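You operate a simulated robot arm through the tools that you are given. There is no shell and no other tool.

The job below is to be done with a simulated robot arm. You get a single attempt, and the scene is never put back.

JOB
Measure the three big lettuces and crate the two ripe ones.
Fine: they stand on the orange board; ripe is 20 cm or more on the gauge screen. Switch it on and slide it to each plant. Ripe ones go home in the green crate, the third stays; park the slider and switch off. Leave the caps alone.

The check looks at the end state, three seconds after you hand in, the way a careful person would. Anything else that was tipped, shoved, dropped, spilled or broken makes it a failure. A push-on lid holds only when it is set on centred and level and pressed home; a screw cap is set on level and turned clockwise until tight.

ROBOT AND FRAMES
A 6-joint arm with a three-finger gripper, fixed in place. Base frame: the origin is at the foot of the arm, x ahead of it, y to its left, z up. Readings come in mm, degrees, newtons and seconds.
Its first joint turns from -166.0 to 166.0 degrees. Payload 4.89 kg.
The TCP is the grasp point between the finger pads, 30 mm short of the fingertips. In the tool frame z runs along the fingers and y along their closing line. The gripper opens to 164 mm. The gripper's body begins 125 mm behind the TCP.
Orientation is that of the tool frame in the base frame, as [roll, pitch, yaw] about the fixed x, y, z axes, in that order (R = Rz(yaw) Ry(pitch) Rx(roll)). With the fingers straight down and closing along the base's y, the tool's x points along the base's -x, its y along +y and its z along -z.

CONTROLS
- The arm moves only by the tool jog_arm. Its argument "series" is one flat list of numbers, 6 for each row, row after row: the shift along the tool's x, y, z in units of 30 mm (1.0 is 30 mm), then the turn, a rotation vector about the tool's x, y, z in units of 6 degrees (1.0 is 6 degrees). In form: [x, y, z, rx, ry, rz, x, y, z, rx, ry, rz, ...]. A call has 1 to 20 rows; each row shifts and turns the commanded pose from where the row before left it, along the tool's axes as they then stand. "jaw" is the finger opening in mm, from 0 to 164, set as the call begins (left out, the last holds). A call with a number of a shift or a turn outside -1 to 1 is refused whole. Each row takes 0.2 s and may step no farther than 50 mm and 8.6 degrees from the row before; otherwise, or with a gripper value out of range, the whole call is refused. Where a pose cannot be reached the arm comes as near as it can. A force on the tool above 40 N (or 10 N above the force at the start of the call, whichever is more), or a blocked arm, ends the call early, and 0.2 s more pass. The fingers move at their own pace (about 108 mm/s each) and stop on an object; they squeeze with about 31 N. The grip force told is the motor's: it shows also when the fingers shut on nothing. Time passes only in rows, and 0.2 s behind the last, so rows that do not move let the fingers close. It gives the time, the measured TCP pose, the force on the tool (base axes), the opening and the grip force at its end, in the units of the frame above (readings bear some noise), with the torque about the TCP (base axes, N m) and any sound that the robot's microphone picked up.
- Cameras (640 x 400 px; columns grow to the right, rows downward): "scene" is fixed at [398.9, 499.7, 1641.8]; the picture's right is [-0.72, -0.70, 0.00], its down [-0.51, 0.53, -0.68] and it looks along [0.47, -0.49, -0.73] (base axes); focal length 325 px, centre (320, 200). "wrist" rides on the gripper at [76, -2, -152] in the tool frame; the picture's right is [0.02, 1.00, 0.00], its down [-0.88, 0.02, -0.47] and it looks along [-0.47, 0.01, 0.88] (tool axes); focal length 247 px, centre (320, 200). There is no depth. A picture from a camera that has moved, and an enlarged one, comes with that camera's place and axes in the base frame and with its lens.
- camera(camera): a new picture of that camera. It takes no simulated time.
- lift_body(by): slides the trunk up (or, below 0, down) by that many mm; the arm rides with it, the base frame stays. It gives what a move gives, with no picture.
- inspect(camera, box): a new picture of the part [left, top, right, bottom] of that camera's present view, enlarged. It takes no simulated time.
- job_done(): hands the job in; it is judged then, once.

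Nothing tells you positions but the pictures and the camera data. Unless the task says otherwise, let go and move clear before handing in.

The tools are called after "Call:" as a command line: name --argument value ..., lists and objects as JSON in quotes. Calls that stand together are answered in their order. jog_arm: Moves the arm, as the interface text tells. Its arguments: {"type":"object","properties":{"series":{"type":"array","items":{"type":"number"}},"jaw":{"type":"number"}},"required":["series"]} The other tools are called the same way: lift_body (by) slides the trunk up or down; camera (camera) takes a picture; inspect (camera, box) takes an enlarged picture of a part of a camera's view; job_done () hands the job in.

At the start:

```text
time_s: 0.0
position: [584.3, -71.2, 1257.0]
orientation: [180.0, 0.0, 179.9]
ft_force: [0.7, 0.1, 0.9]
moment: [-0.01, -0.03, -0.01]
width: 164.2
gripper_force: 0.1
trunk travel left (down, up): [-175.0, 215.0]
```

scene: 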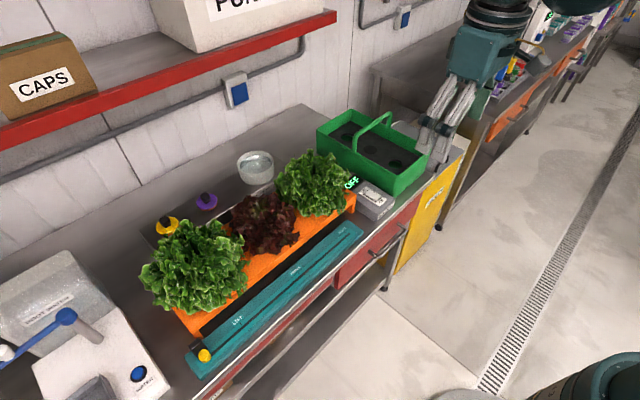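
wrist: 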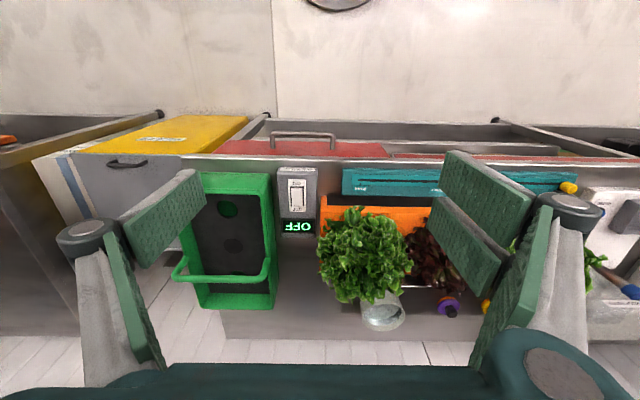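

I see a workbench with three lettuces on an orange board, a teal gauge rail with a yellow-knobbed slider, a switch box showing OFF, and a green crate. First I will look closer at each part before moving.

Call:
inspect --camera "scene" --box '[130, 130, 290, 230]'

Call:
inspect --camera "scene" --box '[300, 90, 460, 230]'

Call:
inspect --camera "scene" --box '[130, 200, 370, 400]'

Call:
inspect --camera "wrist" --box '[180, 140, 340, 320]'

Call:
inspect --camera "wrist" --box '[300, 140, 620, 340]'

```text
4.00 times, centred on (210, 180) of scene
camera zoom: at [398.9, 499.7, 1641.8], right [-0.72, -0.7, 0.0], down [-0.51, 0.53, -0.68], along [0.47, -0.49, -0.73], focal length 1300 px, centre (760, 280)
```

zoom: 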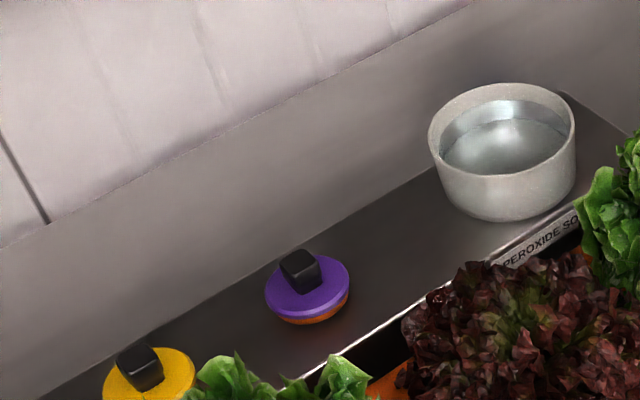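

```text
2.86 times, centred on (380, 160) of scene
camera zoom: at [398.9, 499.7, 1641.8], right [-0.72, -0.7, 0.0], down [-0.51, 0.53, -0.68], along [0.47, -0.49, -0.73], focal length 929 px, centre (149, 314)
```

zoom: 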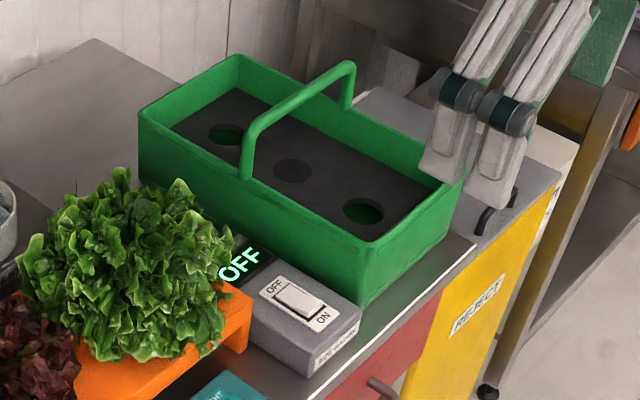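

```text
2.00 times, centred on (250, 300) of scene
camera zoom: at [398.9, 499.7, 1641.8], right [-0.72, -0.7, 0.0], down [-0.51, 0.53, -0.68], along [0.47, -0.49, -0.73], focal length 650 px, centre (460, 0)
```

zoom: 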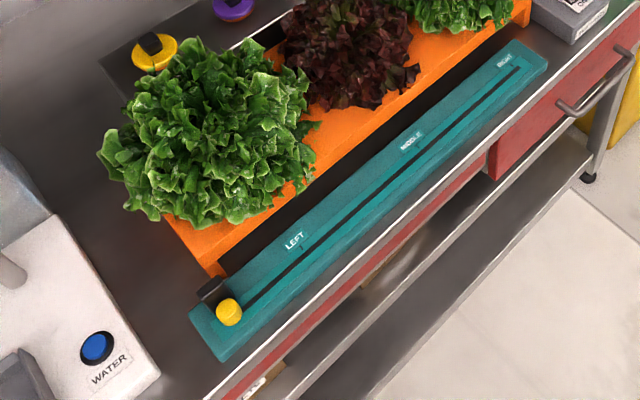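

```text
2.22 times, centred on (260, 230) of wrist
camera zoom: at [508.8, -73.5, 1410.1], right [-0.02, 1.0, 0.0], down [0.88, 0.02, 0.47], along [0.47, 0.01, -0.88], focal length 549 px, centre (453, 133)
```

zoom: 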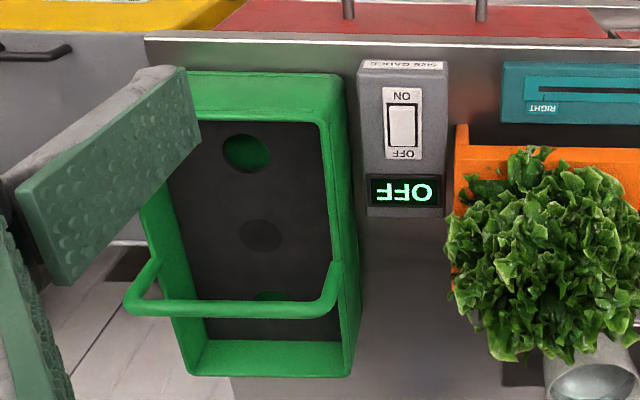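

```text
2.00 times, centred on (460, 240) of wrist
camera zoom: at [508.8, -73.5, 1410.1], right [-0.02, 1.0, 0.0], down [0.88, 0.02, 0.47], along [0.47, 0.01, -0.88], focal length 494 px, centre (40, 120)
```

zoom: 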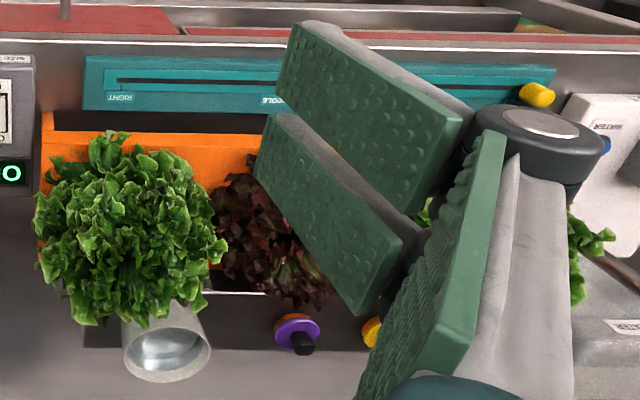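

The scene triangulates well: gauge box display near (846, -115, 915), slider knob near (741, 508, 890), and the rail runs along y in front of the board. Next I move the arm left, staying high, for an overhead view of the lettuces.

Call:
jog_arm --series '[0, 1, 0, 0, 0, 0, 0, 1, 0, 0, 0, 0, 0, 1, 0, 0, 0, 0, 0, 1, 0, 0, 0, 0, 0, 1, 0, 0, 0, 0, 0, 1, 0, 0, 0, 0, 0, 1, 0, 0, 0, 0, 0, 1, 0, 0, 0, 0, 0, 1, 0, 0, 0, 0, 0, 1, 0, 0, 0, 0, 0, 0, 0, 0, 0, 0]'

Call:
camera --camera "wrist"

```text
time_s: 2.4
position: [585.4, 229.1, 1255.9]
orientation: [180.0, 0.0, 180.0]
ft_force: [0.7, 0.1, 0.0]
moment: [-0.04, 0.04, 0.01]
width: 164.2
gripper_force: 0.0
trunk travel left (down, up): [-175.0, 215.0]
```

```text
taken
camera wrist: at [509.0, 226.1, 1408.4], right [-0.02, 1.0, 0.0], down [0.88, 0.02, 0.47], along [0.47, 0.01, -0.88], focal length 247 px, centre (320, 200)
```

wrist: 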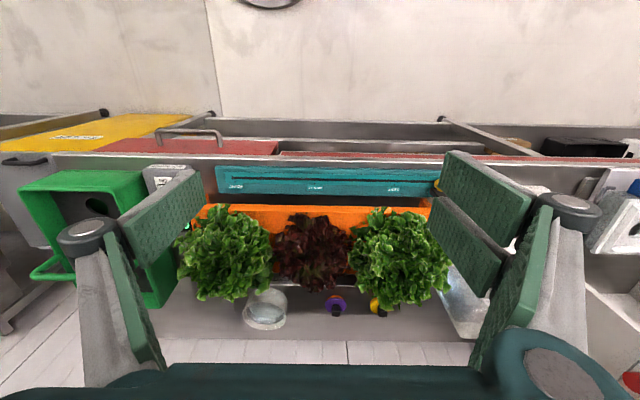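

Call:
inspect --camera "wrist" --box '[170, 150, 330, 340]'

Call:
inspect --camera "wrist" --box '[300, 150, 480, 340]'

```text
2.11 times, centred on (250, 245) of wrist
camera zoom: at [509.0, 226.1, 1408.4], right [-0.02, 1.0, 0.0], down [0.88, 0.02, 0.47], along [0.47, 0.01, -0.88], focal length 520 px, centre (467, 105)
```

zoom: 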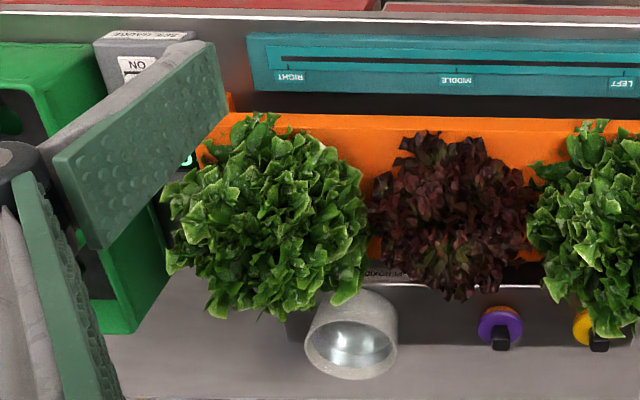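

```text
2.11 times, centred on (390, 245) of wrist
camera zoom: at [509.0, 226.1, 1408.4], right [-0.02, 1.0, 0.0], down [0.88, 0.02, 0.47], along [0.47, 0.01, -0.88], focal length 520 px, centre (173, 105)
```

zoom: 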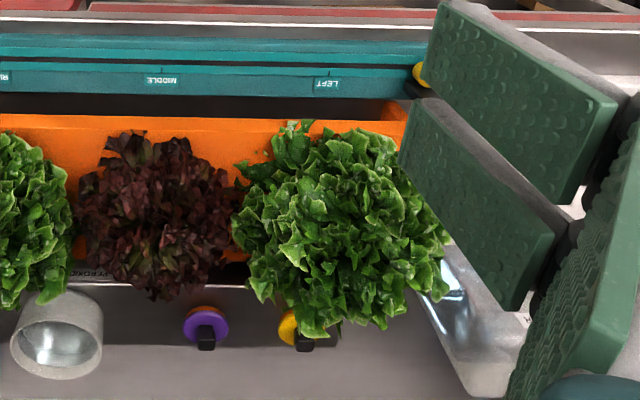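

I take the lettuces to be in a row on the board, with a solution tank and caps behind it. Next I back away from the bench, go lower and tilt the tool to see under the leaves.

Call:
jog_arm --series '[1, 0, 1, 0, 0, 0, 1, 0, 1, 0, 0, 0, 1, 0, 1, 0, 0, 0, 1, 0, 1, 0, 0, 0, 1, 0, 1, 0, 0, 0, 0, 0, 1, 0, 0, 0, 0, 0, 1, 0, 0, 0, 0, 0, 1, 0, 0, 0, 0, 0, 0, 0, -1, 0, 0, 0, 0, 0, -1, 0, 0, 0, 0, 0, -1, 0, 0, 0, 0, 0, -1, 0, 0, 0, 0, 0, -1, 0, 0, 0, 0, 0, -1, 0, 0, 0, 0, 0, -1, 0, 0, 0, 0, 0, -1, 0, 0, 0, 0, 0, 0, 0]'

Call:
camera --camera "wrist"

Call:
camera --camera "scene"

```text
time_s: 6.0
position: [434.9, 229.9, 1017.9]
orientation: [180.0, 48.0, -180.0]
ft_force: [-0.3, 0.1, 0.2]
moment: [-0.03, 0.03, -0.05]
width: 164.0
gripper_force: 0.0
trunk travel left (down, up): [-175.0, 215.0]
```

```text
taken
camera wrist: at [270.9, 226.8, 1062.6], right [-0.01, 1.0, -0.02], down [0.24, 0.02, 0.97], along [0.97, 0.01, -0.24], focal length 247 px, centre (320, 200)
```

wrist: 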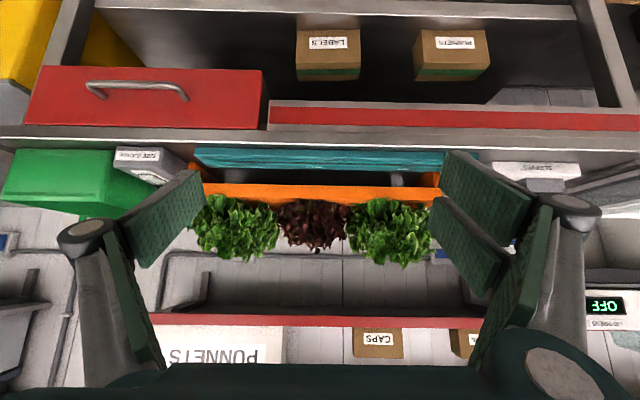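

```text
taken
```

scene: 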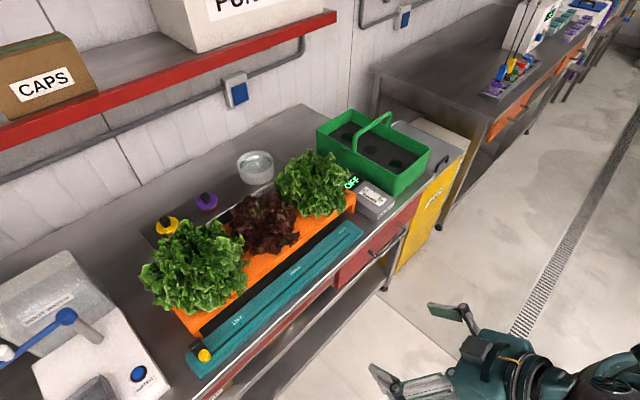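

The view is upside down (image down is world up) but clear. I zoom in on the space under the lettuces and the other objects around.

Call:
inspect --camera "wrist" --box '[180, 140, 320, 280]'

Call:
inspect --camera "wrist" --box '[310, 140, 450, 280]'

Call:
inspect --camera "wrist" --box '[470, 140, 640, 340]'

Call:
inspect --camera "wrist" --box '[0, 130, 210, 260]'

```text
2.86 times, centred on (250, 210) of wrist
camera zoom: at [270.9, 226.8, 1062.6], right [-0.01, 1.0, -0.02], down [0.24, 0.02, 0.97], along [0.97, 0.01, -0.24], focal length 706 px, centre (520, 171)
```

zoom: 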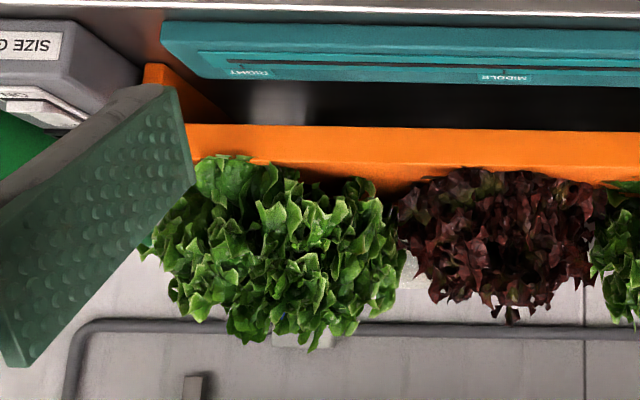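

```text
2.86 times, centred on (380, 210) of wrist
camera zoom: at [270.9, 226.8, 1062.6], right [-0.01, 1.0, -0.02], down [0.24, 0.02, 0.97], along [0.97, 0.01, -0.24], focal length 706 px, centre (149, 171)
```

zoom: 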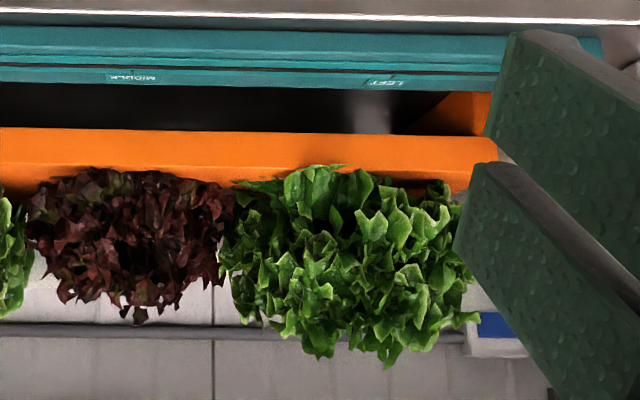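

```text
2.00 times, centred on (555, 240) of wrist
camera zoom: at [270.9, 226.8, 1062.6], right [-0.01, 1.0, -0.02], down [0.24, 0.02, 0.97], along [0.97, 0.01, -0.24], focal length 494 px, centre (-150, 120)
```

zoom: 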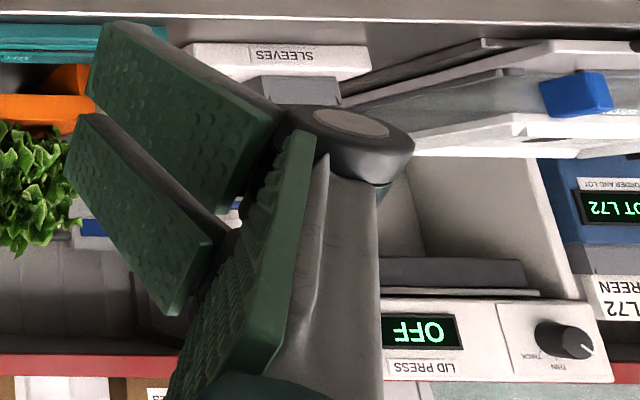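

```text
3.05 times, centred on (105, 195) of wrist
camera zoom: at [270.9, 226.8, 1062.6], right [-0.01, 1.0, -0.02], down [0.24, 0.02, 0.97], along [0.97, 0.01, -0.24], focal length 753 px, centre (975, 215)
```

zoom: 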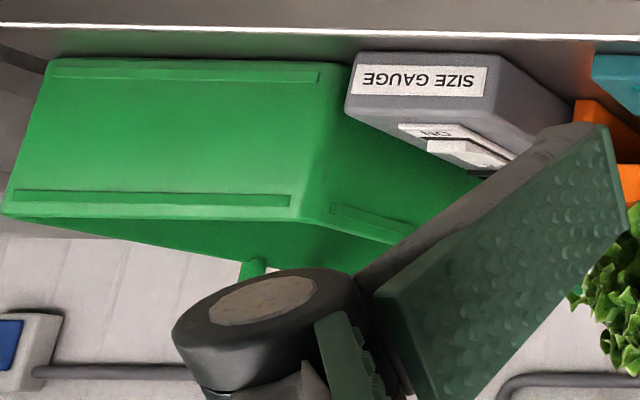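

The board stands on side legs with a gap underneath; the other machines at the left (sleeves, lid press) are not part of this. I move lower and closer in front of the bench to see the lettuce stems.

Call:
jog_arm --series '[-0.089, 0, 0.881, 0, 0, 0, -0.089, 0, 0.881, 0, 0, 0, -0.089, 0, 0.881, 0, 0, 0, -0.089, 0, 0.881, 0, 0, 0, -0.089, 0, 0.881, 0, 0, 0, -0.089, 0, 0.881, 0, 0, 0, -0.089, 0, 0.881, 0, 0, 0, 0, 0, 0, 0, -1, 0, 0, 0, 0, 0, -0.8, 0, 0, 0, 0, 0, 0, 0]'

Call:
camera --camera "wrist"

```text
time_s: 8.2
position: [608.7, 246.2, 1005.8]
orientation: [-179.8, 58.5, -179.8]
ft_force: [0.7, 0.3, 0.5]
moment: [0.04, 0.01, 0.03]
width: 163.9
gripper_force: 0.1
out of reach, approached as far as the arm can: row 3, 4, 5, 6, 7, 8, 9
trunk travel left (down, up): [-175.0, 215.0]
```

```text
taken
camera wrist: at [439.5, 244.2, 1019.3], right [-0.01, 1.0, -0.02], down [0.06, 0.02, 1.0], along [1.0, 0.01, -0.06], focal length 247 px, centre (320, 200)
```

wrist: 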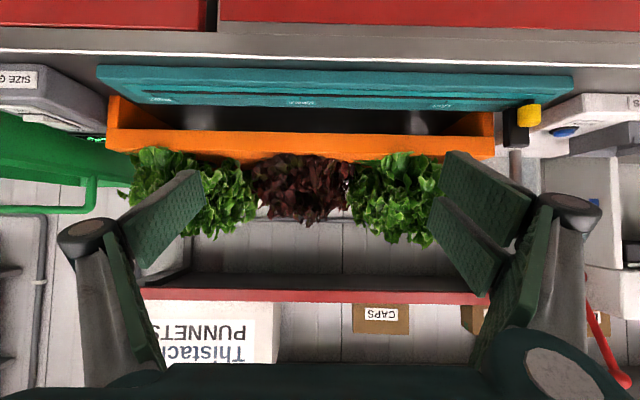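

The arm could not get lower from here, so I slide the trunk down a bit to look horizontally at board level.

Call:
lift_body --by -85

Call:
camera --camera "wrist"

Call:
camera --camera "scene"

```text
time_s: 9.4
position: [608.0, 247.2, 921.0]
orientation: [-179.9, 58.6, 180.0]
ft_force: [-0.8, -0.4, 0.0]
moment: [-0.03, 0.04, 0.0]
width: 163.8
gripper_force: 0.0
trunk travel left (down, up): [-90.0, 300.0]
```

```text
taken
camera wrist: at [439.3, 244.3, 934.4], right [-0.01, 1.0, -0.02], down [0.06, 0.02, 1.0], along [1.0, 0.01, -0.06], focal length 247 px, centre (320, 200)
```

wrist: 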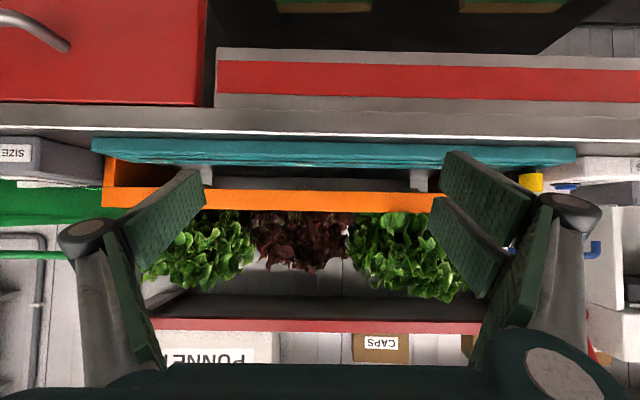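

```text
taken
```

scene: 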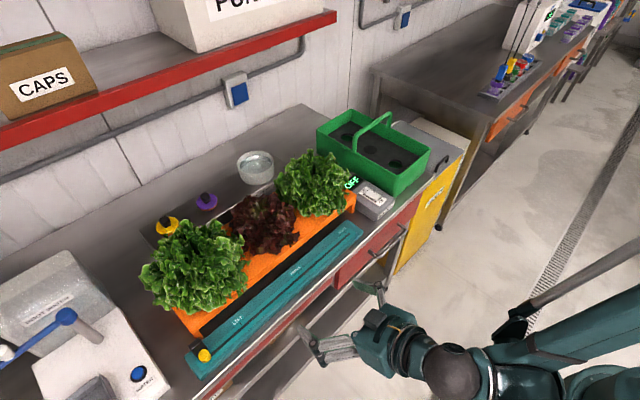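

Call:
inspect --camera "wrist" --box '[90, 120, 330, 300]'

Call:
inspect --camera "wrist" --box '[310, 130, 470, 310]'

Call:
inspect --camera "wrist" --box '[200, 160, 360, 280]'

```text
2.22 times, centred on (210, 210) of wrist
camera zoom: at [439.3, 244.3, 934.4], right [-0.01, 1.0, -0.02], down [0.06, 0.02, 1.0], along [1.0, 0.01, -0.06], focal length 549 px, centre (564, 178)
```

zoom: 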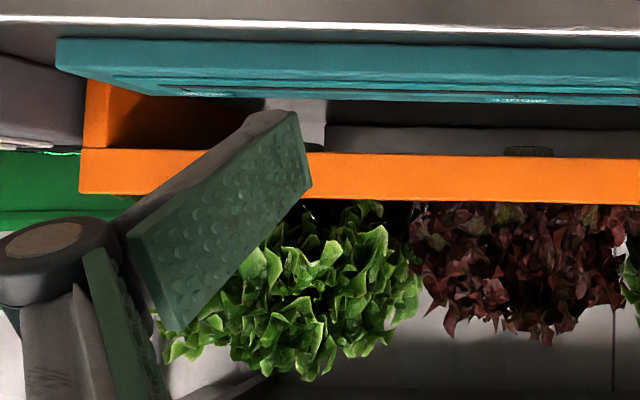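

```text
2.22 times, centred on (390, 220) of wrist
camera zoom: at [439.3, 244.3, 934.4], right [-0.01, 1.0, -0.02], down [0.06, 0.02, 1.0], along [1.0, 0.01, -0.06], focal length 549 px, centre (164, 156)
```

zoom: 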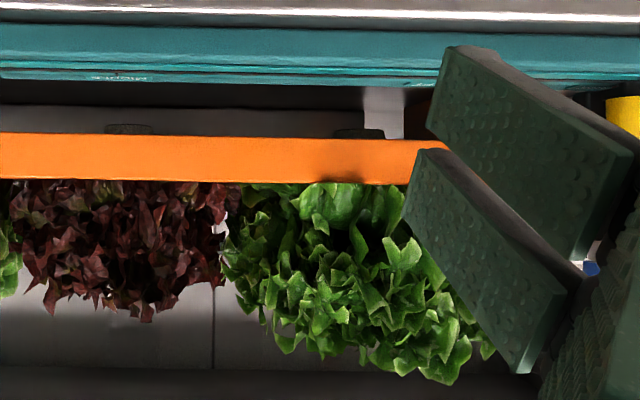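

```text
3.33 times, centred on (280, 220) of wrist
camera zoom: at [439.3, 244.3, 934.4], right [-0.01, 1.0, -0.02], down [0.06, 0.02, 1.0], along [1.0, 0.01, -0.06], focal length 823 px, centre (453, 133)
```

zoom: 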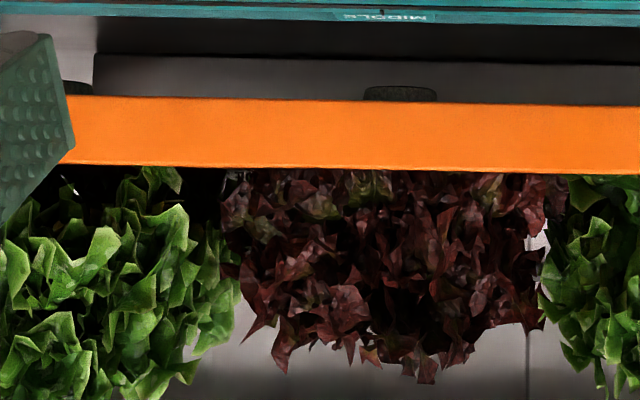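

Each lettuce sits in a hole of the board with a dark plug showing below it, so it must be lifted straight out. Now that the gripper is out of the way, I look at the crate and slider in the scene view.

Call:
inspect --camera "scene" --box '[305, 95, 445, 225]'

Call:
inspect --camera "scene" --box '[180, 310, 260, 380]'

Call:
inspect --camera "scene" --box '[340, 165, 400, 225]'

Call:
inspect --camera "scene" --box '[260, 140, 360, 230]'

Call:
inspect --camera "wrist" --box '[490, 150, 640, 260]'

```text
3.08 times, centred on (375, 160) of scene
camera zoom: at [398.9, 499.7, 1641.8], right [-0.72, -0.7, 0.0], down [-0.51, 0.53, -0.68], along [0.47, -0.49, -0.73], focal length 1000 px, centre (151, 323)
```

zoom: 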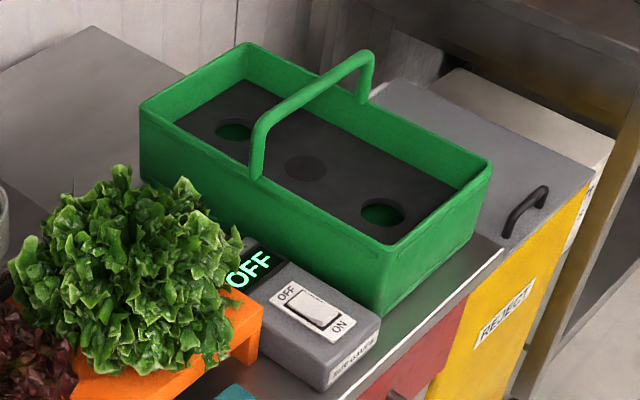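

```text
5.71 times, centred on (220, 345) of scene
camera zoom: at [398.9, 499.7, 1641.8], right [-0.72, -0.7, 0.0], down [-0.51, 0.53, -0.68], along [0.47, -0.49, -0.73], focal length 1858 px, centre (891, -629)
```

zoom: 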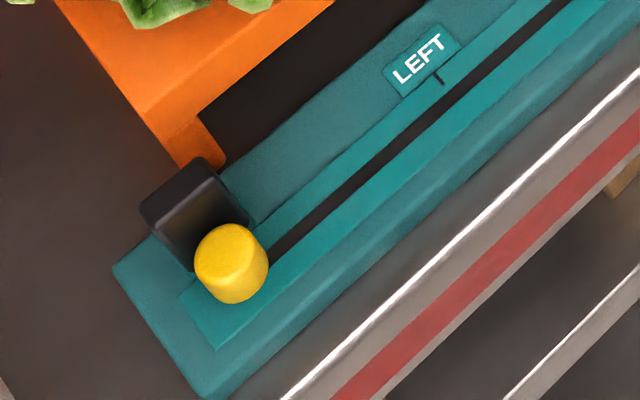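

```text
6.67 times, centred on (370, 195) of scene
camera zoom: at [398.9, 499.7, 1641.8], right [-0.72, -0.7, 0.0], down [-0.51, 0.53, -0.68], along [0.47, -0.49, -0.73], focal length 2167 px, centre (-13, 233)
```

zoom: 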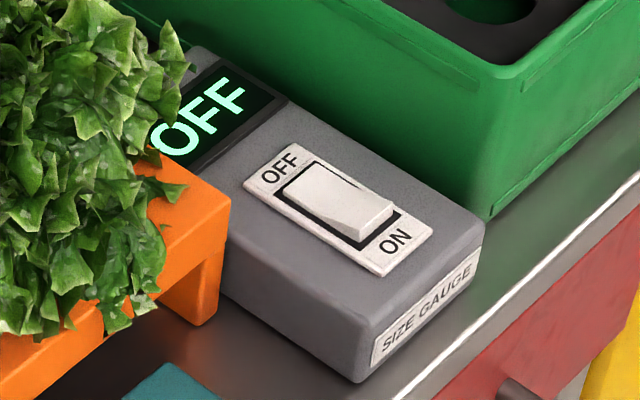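

```text
4.44 times, centred on (310, 185) of scene
camera zoom: at [398.9, 499.7, 1641.8], right [-0.72, -0.7, 0.0], down [-0.51, 0.53, -0.68], along [0.47, -0.49, -0.73], focal length 1445 px, centre (364, 267)
```

zoom: 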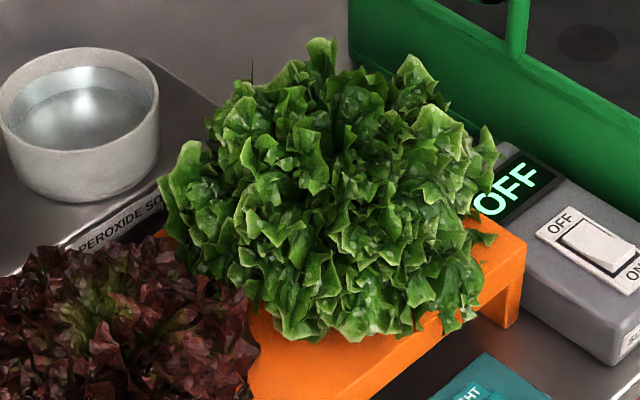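

```text
3.64 times, centred on (565, 205) of wrist
camera zoom: at [439.3, 244.3, 934.4], right [-0.01, 1.0, -0.02], down [0.06, 0.02, 1.0], along [1.0, 0.01, -0.06], focal length 898 px, centre (-571, 182)
```

zoom: 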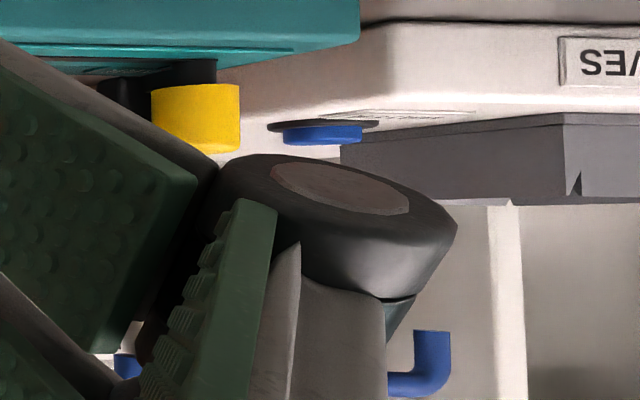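

The rocker's ON end is near (754, -120, 911), the box sits between crate and board. I tilt the tool back to 30°, rise a little and go in front of the gauge box with fingers closed.

Call:
jog_arm --series '[0, 0, 0, 0, 1, 0, 0, 0, 0, 0, 1, 0, 0, 0, 0, 0, 1, 0, 0, 0, 0, 0, 1, 0, 0, 0, 0, 0, 0.75, 0, 0, 0, 0, 0, 0, 0]' --jaw 0

```text
time_s: 10.8
position: [608.7, 247.5, 920.6]
orientation: [-180.0, 29.9, 180.0]
ft_force: [0.4, 0.7, 0.4]
moment: [0.0, -0.04, -0.01]
width: 0.0
gripper_force: 30.2
trunk travel left (down, up): [-90.0, 300.0]
```

Call:
jog_arm --series '[-0.5, 0, -0.866, 0, 0, 0, -0.5, 0, -0.866, 0, 0, 0, 0, -0.942, 0, 0, 0, 0, 0, -0.942, 0, 0, 0, 0, 0, -0.942, 0, 0, 0, 0, 0, -0.942, 0, 0, 0, 0, 0, -0.942, 0, 0, 0, 0, 0, -0.942, 0, 0, 0, 0, 0, -0.942, 0, 0, 0, 0, 0, -0.942, 0, 0, 0, 0, 0, -0.942, 0, 0, 0, 0, 0, -0.942, 0, 0, 0, 0, 0, -0.942, 0, 0, 0, 0, 0, -0.942, 0, 0, 0, 0, 0, -0.942, 0, 0, 0, 0, -0.722, 0, 0.417, 0, 0, 0, -0.722, 0, 0.417, 0, 0, 0, -0.722, 0, 0.417, 0, 0, 0, 0, 0, 0, 0, 0, 0]'

Call:
camera --camera "wrist"

Call:
camera --camera "scene"

```text
time_s: 14.8
position: [683.1, -121.0, 980.8]
orientation: [-179.9, 30.0, -180.0]
ft_force: [0.1, 0.2, 0.8]
moment: [-0.01, -0.03, 0.0]
width: 0.1
gripper_force: 30.9
trunk travel left (down, up): [-90.0, 300.0]
```

```text
taken
camera wrist: at [541.7, -124.2, 1074.1], right [-0.02, 1.0, -0.01], down [0.53, 0.02, 0.85], along [0.85, 0.01, -0.53], focal length 247 px, centre (320, 200)
```

wrist: 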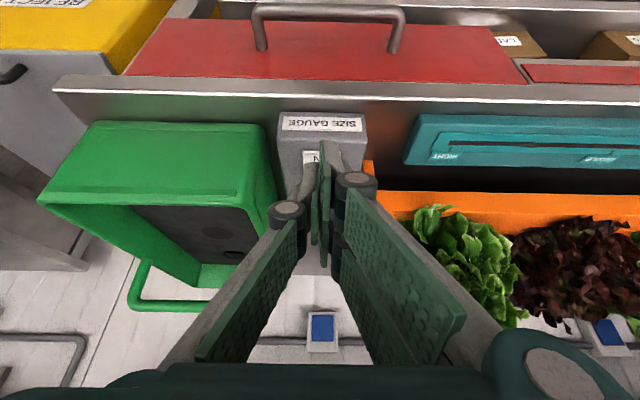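

```text
taken
```

scene: 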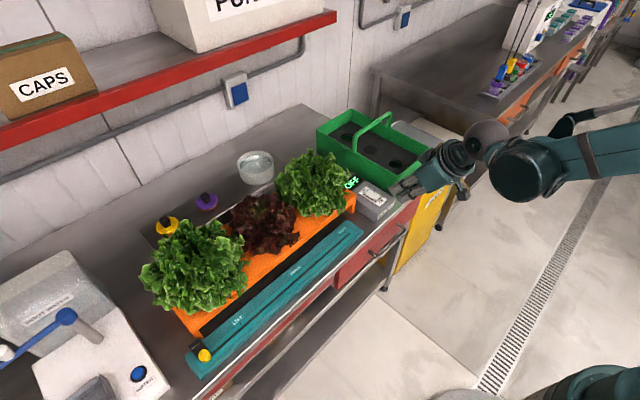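

Call:
inspect --camera "wrist" --box '[260, 90, 400, 290]'

Call:
inspect --camera "scene" --box '[340, 140, 460, 225]'

```text
2.00 times, centred on (330, 190) of wrist
camera zoom: at [541.7, -124.2, 1074.1], right [-0.02, 1.0, -0.01], down [0.53, 0.02, 0.85], along [0.85, 0.01, -0.53], focal length 494 px, centre (300, 220)
```

zoom: 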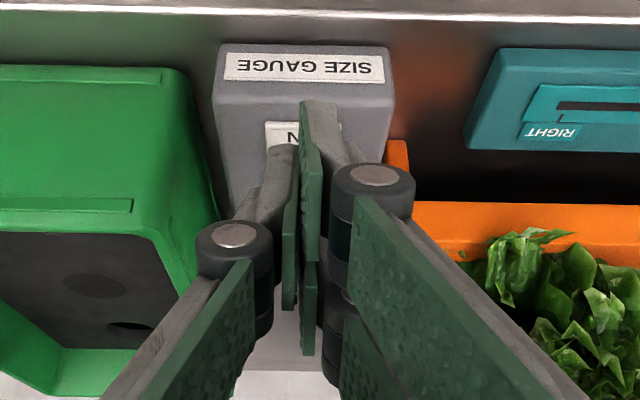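

```text
4.71 times, centred on (400, 182) of scene
camera zoom: at [398.9, 499.7, 1641.8], right [-0.72, -0.7, 0.0], down [-0.51, 0.53, -0.68], along [0.47, -0.49, -0.73], focal length 1530 px, centre (-56, 282)
```

zoom: 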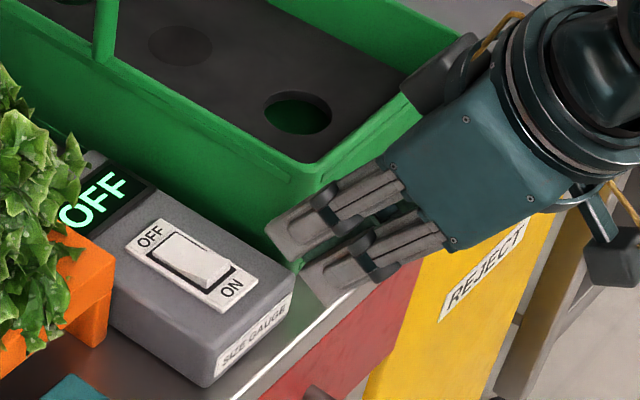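

Fingertips are just in front of the gauge box; box top is near z=900 and the rocker's raised end near (752, -120). I move above it and then press down gently.

Call:
jog_arm --series '[-0.562, 0, 0.581, 0, 0, 0, -0.562, 0, 0.581, 0, 0, 0, -0.562, 0, 0.581, 0, 0, 0, 0, 0, 0, 0, 0, 0]'

Call:
inspect --camera "scene" --box '[340, 160, 420, 220]'

Call:
inspect --camera "wrist" --box '[260, 50, 400, 290]'

```text
time_s: 15.8
position: [754.2, -121.5, 958.9]
orientation: [180.0, 30.0, -179.9]
ft_force: [-0.4, -1.0, 0.5]
moment: [0.0, 0.0, 0.0]
width: 0.0
gripper_force: 31.3
trunk travel left (down, up): [-90.0, 300.0]
```

```text
6.67 times, centred on (380, 190) of scene
camera zoom: at [398.9, 499.7, 1641.8], right [-0.72, -0.7, 0.0], down [-0.51, 0.53, -0.68], along [0.47, -0.49, -0.73], focal length 2167 px, centre (-80, 267)
```

zoom: 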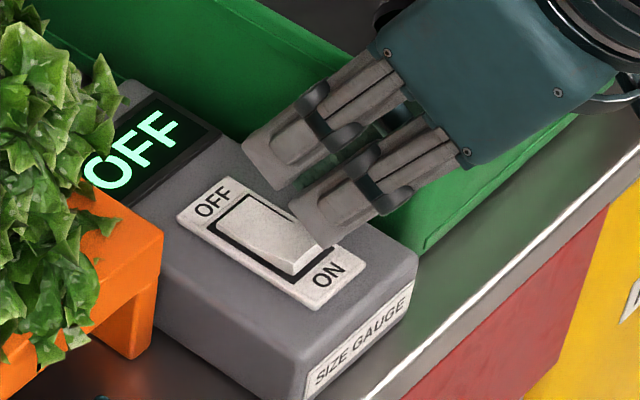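

```text
1.67 times, centred on (330, 170) of wrist
camera zoom: at [612.2, -124.2, 1053.9], right [-0.02, 1.0, -0.01], down [0.53, 0.02, 0.85], along [0.85, 0.01, -0.53], focal length 412 px, centre (303, 250)
```

zoom: 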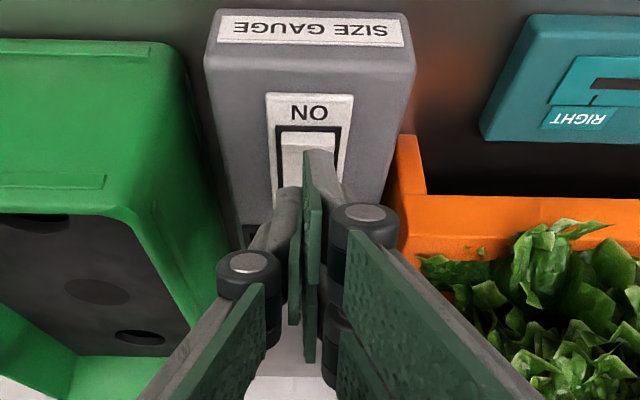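

The gripper tip is right over the raised ON end. I press straight down in small steps.

Call:
jog_arm --series '[0.083, 0, 0.144, 0, 0, 0, 0.083, 0, 0.144, 0, 0, 0, 0.05, 0, 0.087, 0, 0, 0, 0.05, 0, 0.087, 0, 0, 0, 0, 0, 0, 0, 0, 0]'

Call:
inspect --camera "scene" --box '[340, 160, 420, 220]'

```text
time_s: 17.0
position: [752.7, -120.1, 943.2]
orientation: [180.0, 30.1, -179.9]
ft_force: [0.5, 0.5, 0.1]
moment: [-0.01, -0.01, -0.02]
width: 0.0
gripper_force: 30.8
trunk travel left (down, up): [-90.0, 300.0]
```

```text
6.67 times, centred on (380, 190) of scene
camera zoom: at [398.9, 499.7, 1641.8], right [-0.72, -0.7, 0.0], down [-0.51, 0.53, -0.68], along [0.47, -0.49, -0.73], focal length 2167 px, centre (-80, 267)
```

zoom: 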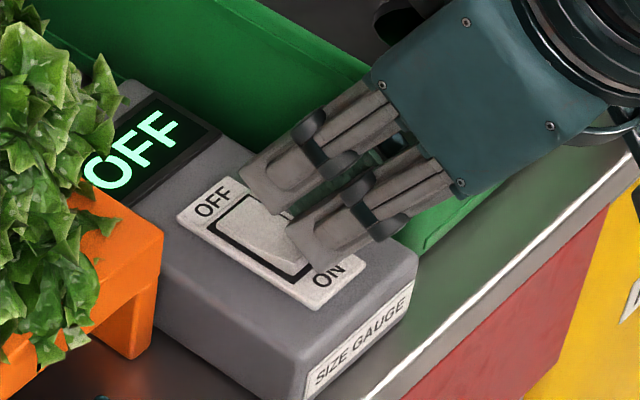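

No contact yet; I continue down in 3 mm steps.

Call:
jog_arm --series '[0.05, 0, 0.087, 0, 0, 0, 0.05, 0, 0.087, 0, 0, 0, 0, 0, 0, 0, 0, 0]'

Call:
inspect --camera "scene" --box '[340, 160, 420, 220]'

```text
time_s: 17.8
position: [753.3, -121.2, 937.6]
orientation: [180.0, 30.1, 179.9]
ft_force: [-0.8, -0.1, 0.6]
moment: [0.01, -0.02, 0.03]
width: 0.1
gripper_force: 31.1
trunk travel left (down, up): [-90.0, 300.0]
```

```text
6.67 times, centred on (380, 190) of scene
camera zoom: at [398.9, 499.7, 1641.8], right [-0.72, -0.7, 0.0], down [-0.51, 0.53, -0.68], along [0.47, -0.49, -0.73], focal length 2167 px, centre (-80, 267)
```

zoom: 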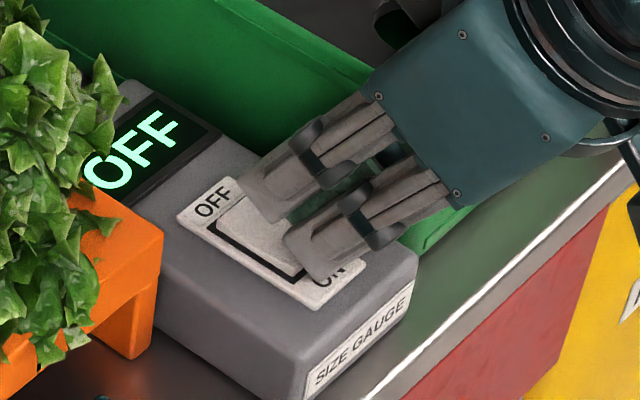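

Call:
jog_arm --series '[0.05, 0, 0.087, 0, 0, 0, 0.05, 0, 0.087, 0, 0, 0, 0, 0, 0, 0, 0, 0]'

Call:
inspect --camera "scene" --box '[340, 160, 420, 220]'

```text
time_s: 18.6
position: [751.7, -122.6, 934.6]
orientation: [180.0, 30.1, -180.0]
ft_force: [-3.6, -0.9, 38.6]
moment: [0.1, 0.13, 0.02]
width: 0.0
gripper_force: 31.1
trunk travel left (down, up): [-90.0, 300.0]
```

```text
6.67 times, centred on (380, 190) of scene
camera zoom: at [398.9, 499.7, 1641.8], right [-0.72, -0.7, 0.0], down [-0.51, 0.53, -0.68], along [0.47, -0.49, -0.73], focal length 2167 px, centre (-80, 267)
```

zoom: 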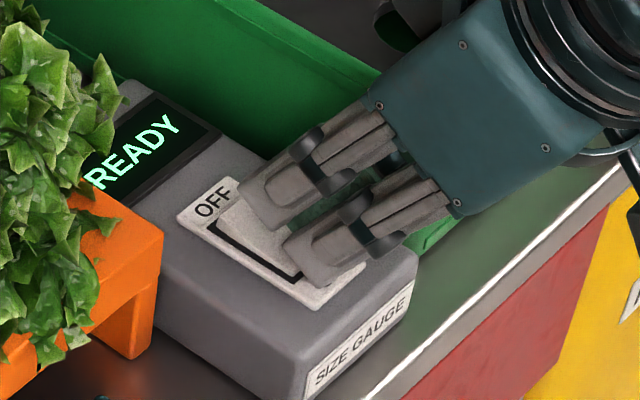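

The gauge switched on and shows READY. Now I lift off, back away from the box and travel left toward the slider.

Call:
jog_arm --series '[-0.5, 0, -0.866, 0, 0, 0, -0.5, 0, -0.866, 0, 0, 0, 0.962, 0, -0.556, 0, 0, 0, 0.962, 0, -0.556, 0, 0, 0, 0.962, 0, -0.556, 0, 0, 0, 0, 1, 0, 0, 0, 0, 0, 1, 0, 0, 0, 0, 0, 1, 0, 0, 0, 0, 0, 1, 0, 0, 0, 0, 0, 1, 0, 0, 0, 0, 0, 1, 0, 0, 0, 0, 0, 1, 0, 0, 0, 0, 0, 1, 0, 0, 0, 0, 0, 1, 0, 0, 0, 0, 0, 1, 0, 0, 0, 0, 0, 1, 0, 0, 0, 0, 0, 1, 0, 0, 0, 0, 0, 1, 0, 0, 0, 0, 0, 0, 0, 0, 0, 0]'

Call:
jog_arm --series '[0, 1, 0, 0, 0, 0, 0, 1, 0, 0, 0, 0, 0, 1, 0, 0, 0, 0, 0, 1, 0, 0, 0, 0, 0, 1, 0, 0, 0, 0, 0, 1, 0, 0, 0, 0, 0, 1, 0, 0, 0, 0, 0, 0, 0, 0, 0, 0]' --jaw 100

Call:
camera --camera "wrist"

Call:
inspect --camera "scene" --box '[340, 160, 420, 220]'

```text
time_s: 22.6
position: [654.1, 269.1, 990.8]
orientation: [-180.0, 30.1, -180.0]
ft_force: [0.7, -0.5, -0.1]
moment: [0.09, 0.01, 0.01]
width: 0.1
gripper_force: 31.4
trunk travel left (down, up): [-90.0, 300.0]
```

```text
time_s: 24.4
position: [653.5, 480.2, 992.7]
orientation: [-179.9, 30.1, -180.0]
ft_force: [0.3, -0.8, -0.3]
moment: [0.01, 0.03, 0.01]
width: 100.2
gripper_force: 0.0
trunk travel left (down, up): [-90.0, 300.0]
```

```text
taken
camera wrist: at [511.4, 477.0, 1086.5], right [-0.02, 1.0, -0.01], down [0.53, 0.02, 0.85], along [0.85, 0.01, -0.53], focal length 247 px, centre (320, 200)
```

wrist: 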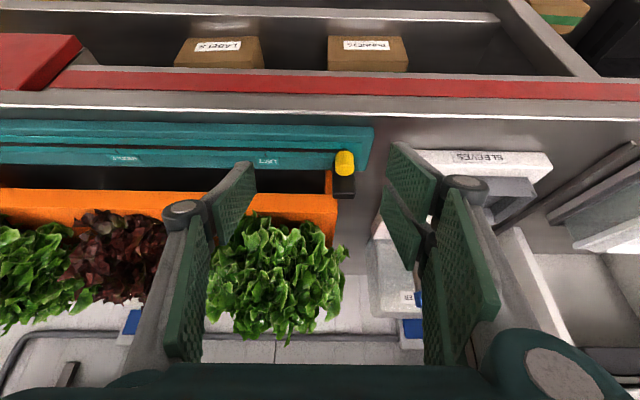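

```text
6.67 times, centred on (380, 190) of scene
camera zoom: at [398.9, 499.7, 1641.8], right [-0.72, -0.7, 0.0], down [-0.51, 0.53, -0.68], along [0.47, -0.49, -0.73], focal length 2167 px, centre (-80, 267)
```

zoom: 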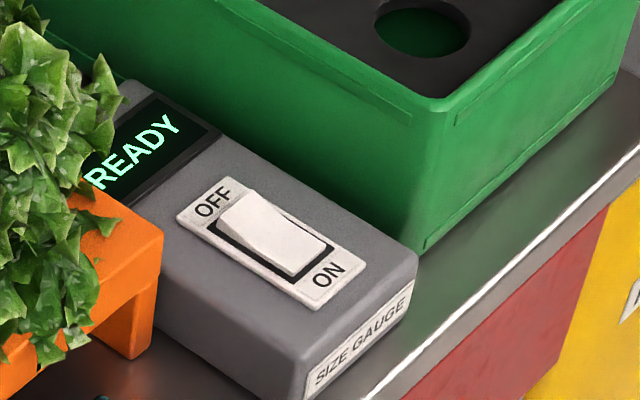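

Call:
inspect --camera "wrist" --box '[300, 110, 400, 210]'

Call:
inspect --camera "wrist" --box '[190, 180, 360, 350]'

```text
4.00 times, centred on (350, 160) of wrist
camera zoom: at [511.4, 477.0, 1086.5], right [-0.02, 1.0, -0.01], down [0.53, 0.02, 0.85], along [0.85, 0.01, -0.53], focal length 988 px, centre (200, 360)
```

zoom: 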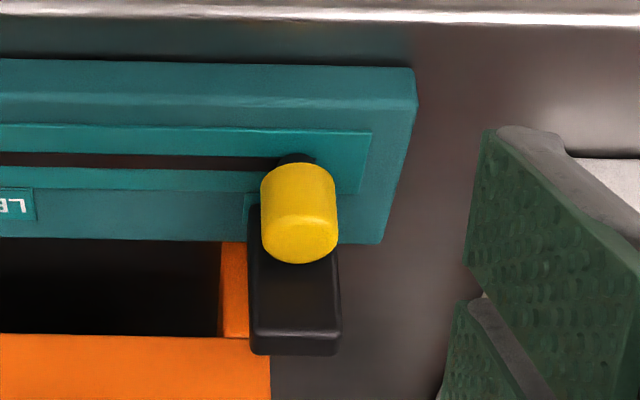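

```text
2.35 times, centred on (275, 265) of wrist
camera zoom: at [511.4, 477.0, 1086.5], right [-0.02, 1.0, -0.01], down [0.53, 0.02, 0.85], along [0.85, 0.01, -0.53], focal length 581 px, centre (426, 47)
```

zoom: 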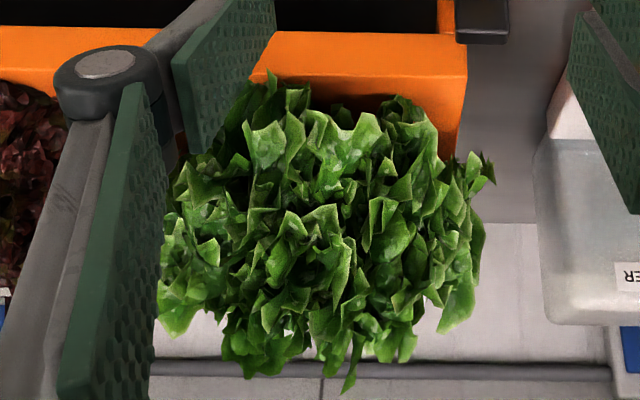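

The knob is a vertical yellow cylinder about 23 mm wide near (743, 508), z 880–900, with a taller black sensor block right behind it (front face about x=756, top about 926). I tilt to 15°, line up above the knob with the jaw half open and check before descending.

Call:
jog_arm --series '[0, 0, 0, 0, 0.833, 0, 0, 0, 0, 0, 0.833, 0, 0, 0, 0, 0, 0.833, 0, 0, 0.937, 0, 0, 0, 0, -0.756, 0, 0.548, 0, 0, 0, -0.756, 0, 0.548, 0, 0, 0, -0.756, 0, 0.548, 0, 0, 0, 0, 0, 0, 0, 0, 0]' --jaw 70

Call:
inspect --camera "wrist" --box '[240, 80, 400, 260]'

Call:
inspect --camera "scene" --box '[160, 280, 280, 380]'

```text
time_s: 26.2
position: [733.0, 507.3, 963.4]
orientation: [-180.0, 15.2, -179.9]
ft_force: [0.8, 0.1, -0.4]
moment: [-0.11, -0.07, -0.03]
width: 69.8
gripper_force: 0.0
trunk travel left (down, up): [-90.0, 300.0]
```

```text
2.22 times, centred on (320, 170) of wrist
camera zoom: at [619.9, 504.8, 1090.2], right [-0.02, 1.0, -0.01], down [0.73, 0.02, 0.69], along [0.69, 0.01, -0.73], focal length 549 px, centre (320, 267)
```

zoom: 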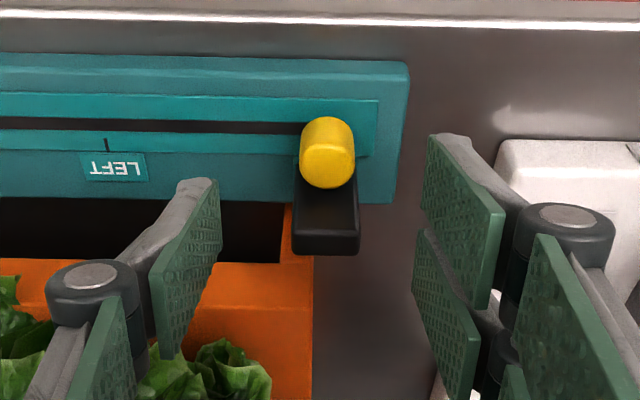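

```text
4.00 times, centred on (220, 330) of scene
camera zoom: at [398.9, 499.7, 1641.8], right [-0.72, -0.7, 0.0], down [-0.51, 0.53, -0.68], along [0.47, -0.49, -0.73], focal length 1300 px, centre (720, -320)
```

zoom: 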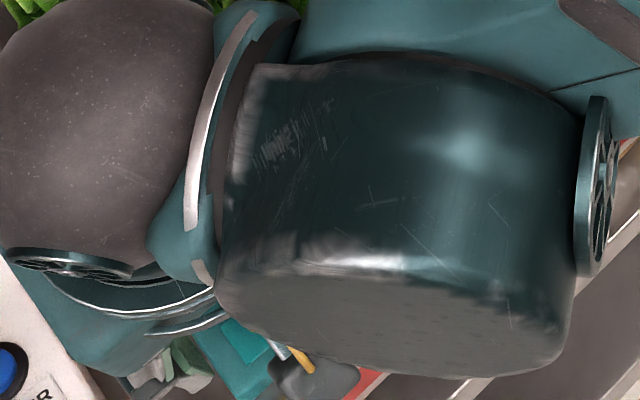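

Knob is centred between the fingers. I descend around it with the fingers on both y-sides.

Call:
jog_arm --series '[0.18, 0.018, 0.585, 0, 0, 0, 0.18, 0.018, 0.585, 0, 0, 0, 0.18, 0.018, 0.585, 0, 0, 0, 0, 0, 0, 0, 0, 0]'

Call:
inspect --camera "wrist" --box '[240, 40, 400, 240]'

```text
time_s: 27.2
position: [729.8, 508.3, 907.1]
orientation: [-179.8, 15.1, 180.0]
ft_force: [-0.4, -0.1, -0.3]
moment: [-0.02, 0.03, 0.03]
width: 69.8
gripper_force: 0.1
trunk travel left (down, up): [-90.0, 300.0]
```

```text
2.00 times, centred on (320, 140) of wrist
camera zoom: at [617.4, 505.6, 1035.0], right [-0.02, 1.0, -0.01], down [0.73, 0.02, 0.69], along [0.69, 0.01, -0.73], focal length 494 px, centre (320, 320)
```

zoom: 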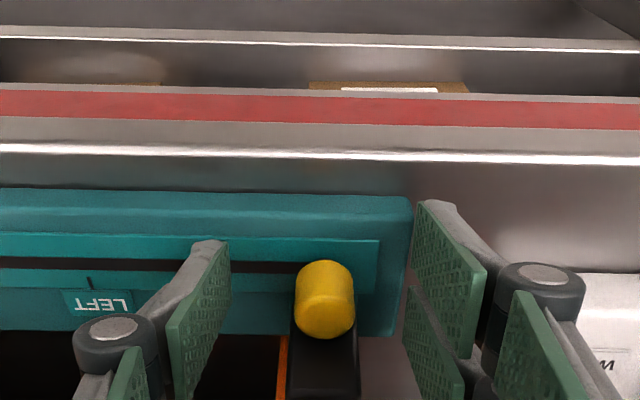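

Call:
jog_arm --series '[0, 0, 0, 0, 0, 0, 0, 0, 0, 0, 0, 0, 0, 0, 0, 0, 0, 0]' --jaw 27

Call:
inspect --camera "wrist" --box '[240, 40, 400, 240]'

```text
time_s: 28.0
position: [730.0, 507.7, 906.3]
orientation: [-180.0, 15.2, -180.0]
ft_force: [0.3, 0.4, 0.6]
moment: [0.0, -0.01, 0.0]
width: 27.0
gripper_force: 0.1
trunk travel left (down, up): [-90.0, 300.0]
```

```text
2.00 times, centred on (320, 140) of wrist
camera zoom: at [617.4, 505.6, 1035.1], right [-0.02, 1.0, -0.01], down [0.73, 0.02, 0.69], along [0.69, 0.01, -0.73], focal length 494 px, centre (320, 320)
```

zoom: 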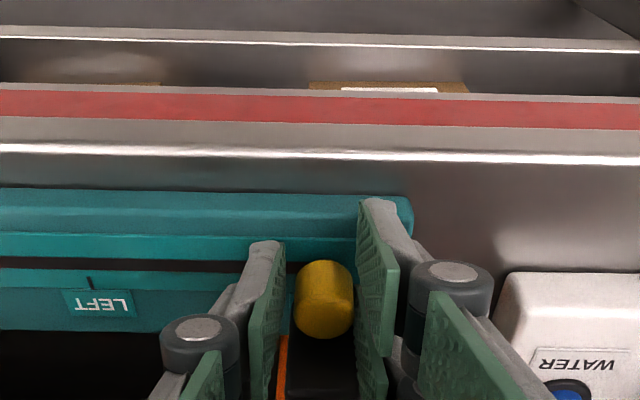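

The knob is caged. Now I slide it to the LEFT mark (about y=408).

Call:
jog_arm --series '[0, -0.848, 0, 0, 0, 0, 0, -0.848, 0, 0, 0, 0, 0, -0.848, 0, 0, 0, 0, 0, -0.848, 0, 0, 0, 0, 0, 0, 0, 0, 0, 0]'

Call:
inspect --camera "wrist" --box '[240, 40, 400, 240]'

Call:
inspect --camera "scene" --box '[330, 160, 410, 220]'

```text
time_s: 29.2
position: [729.1, 406.6, 906.2]
orientation: [180.0, 15.1, -180.0]
ft_force: [-0.3, 2.7, 0.2]
moment: [0.01, 0.0, 0.01]
width: 27.8
gripper_force: 0.7
trunk travel left (down, up): [-90.0, 300.0]
```

```text
2.00 times, centred on (320, 140) of wrist
camera zoom: at [617.0, 404.5, 1035.4], right [-0.02, 1.0, -0.01], down [0.73, 0.02, 0.69], along [0.69, 0.01, -0.73], focal length 494 px, centre (320, 320)
```

zoom: 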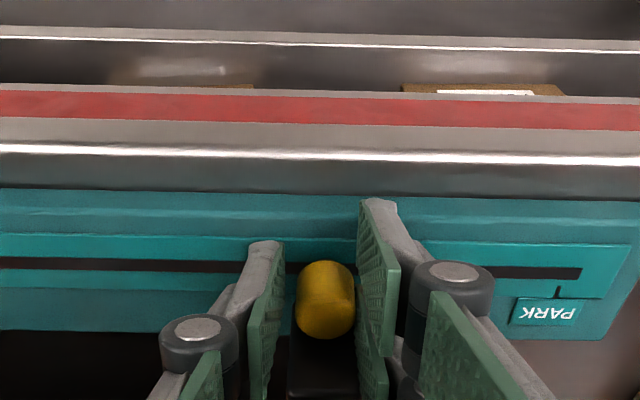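

```text
6.67 times, centred on (370, 190) of scene
camera zoom: at [398.9, 499.7, 1641.8], right [-0.72, -0.7, 0.0], down [-0.51, 0.53, -0.68], along [0.47, -0.49, -0.73], focal length 2167 px, centre (-13, 267)
```

zoom: 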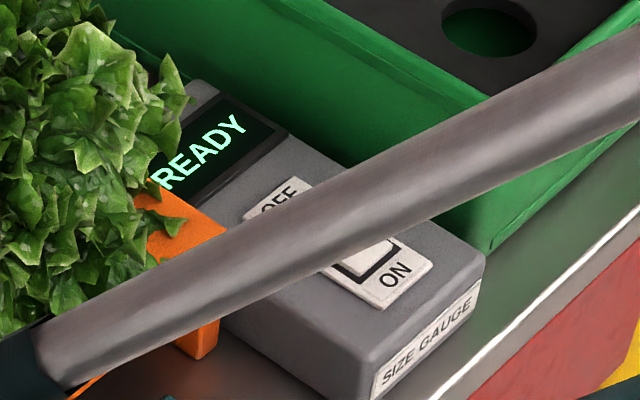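

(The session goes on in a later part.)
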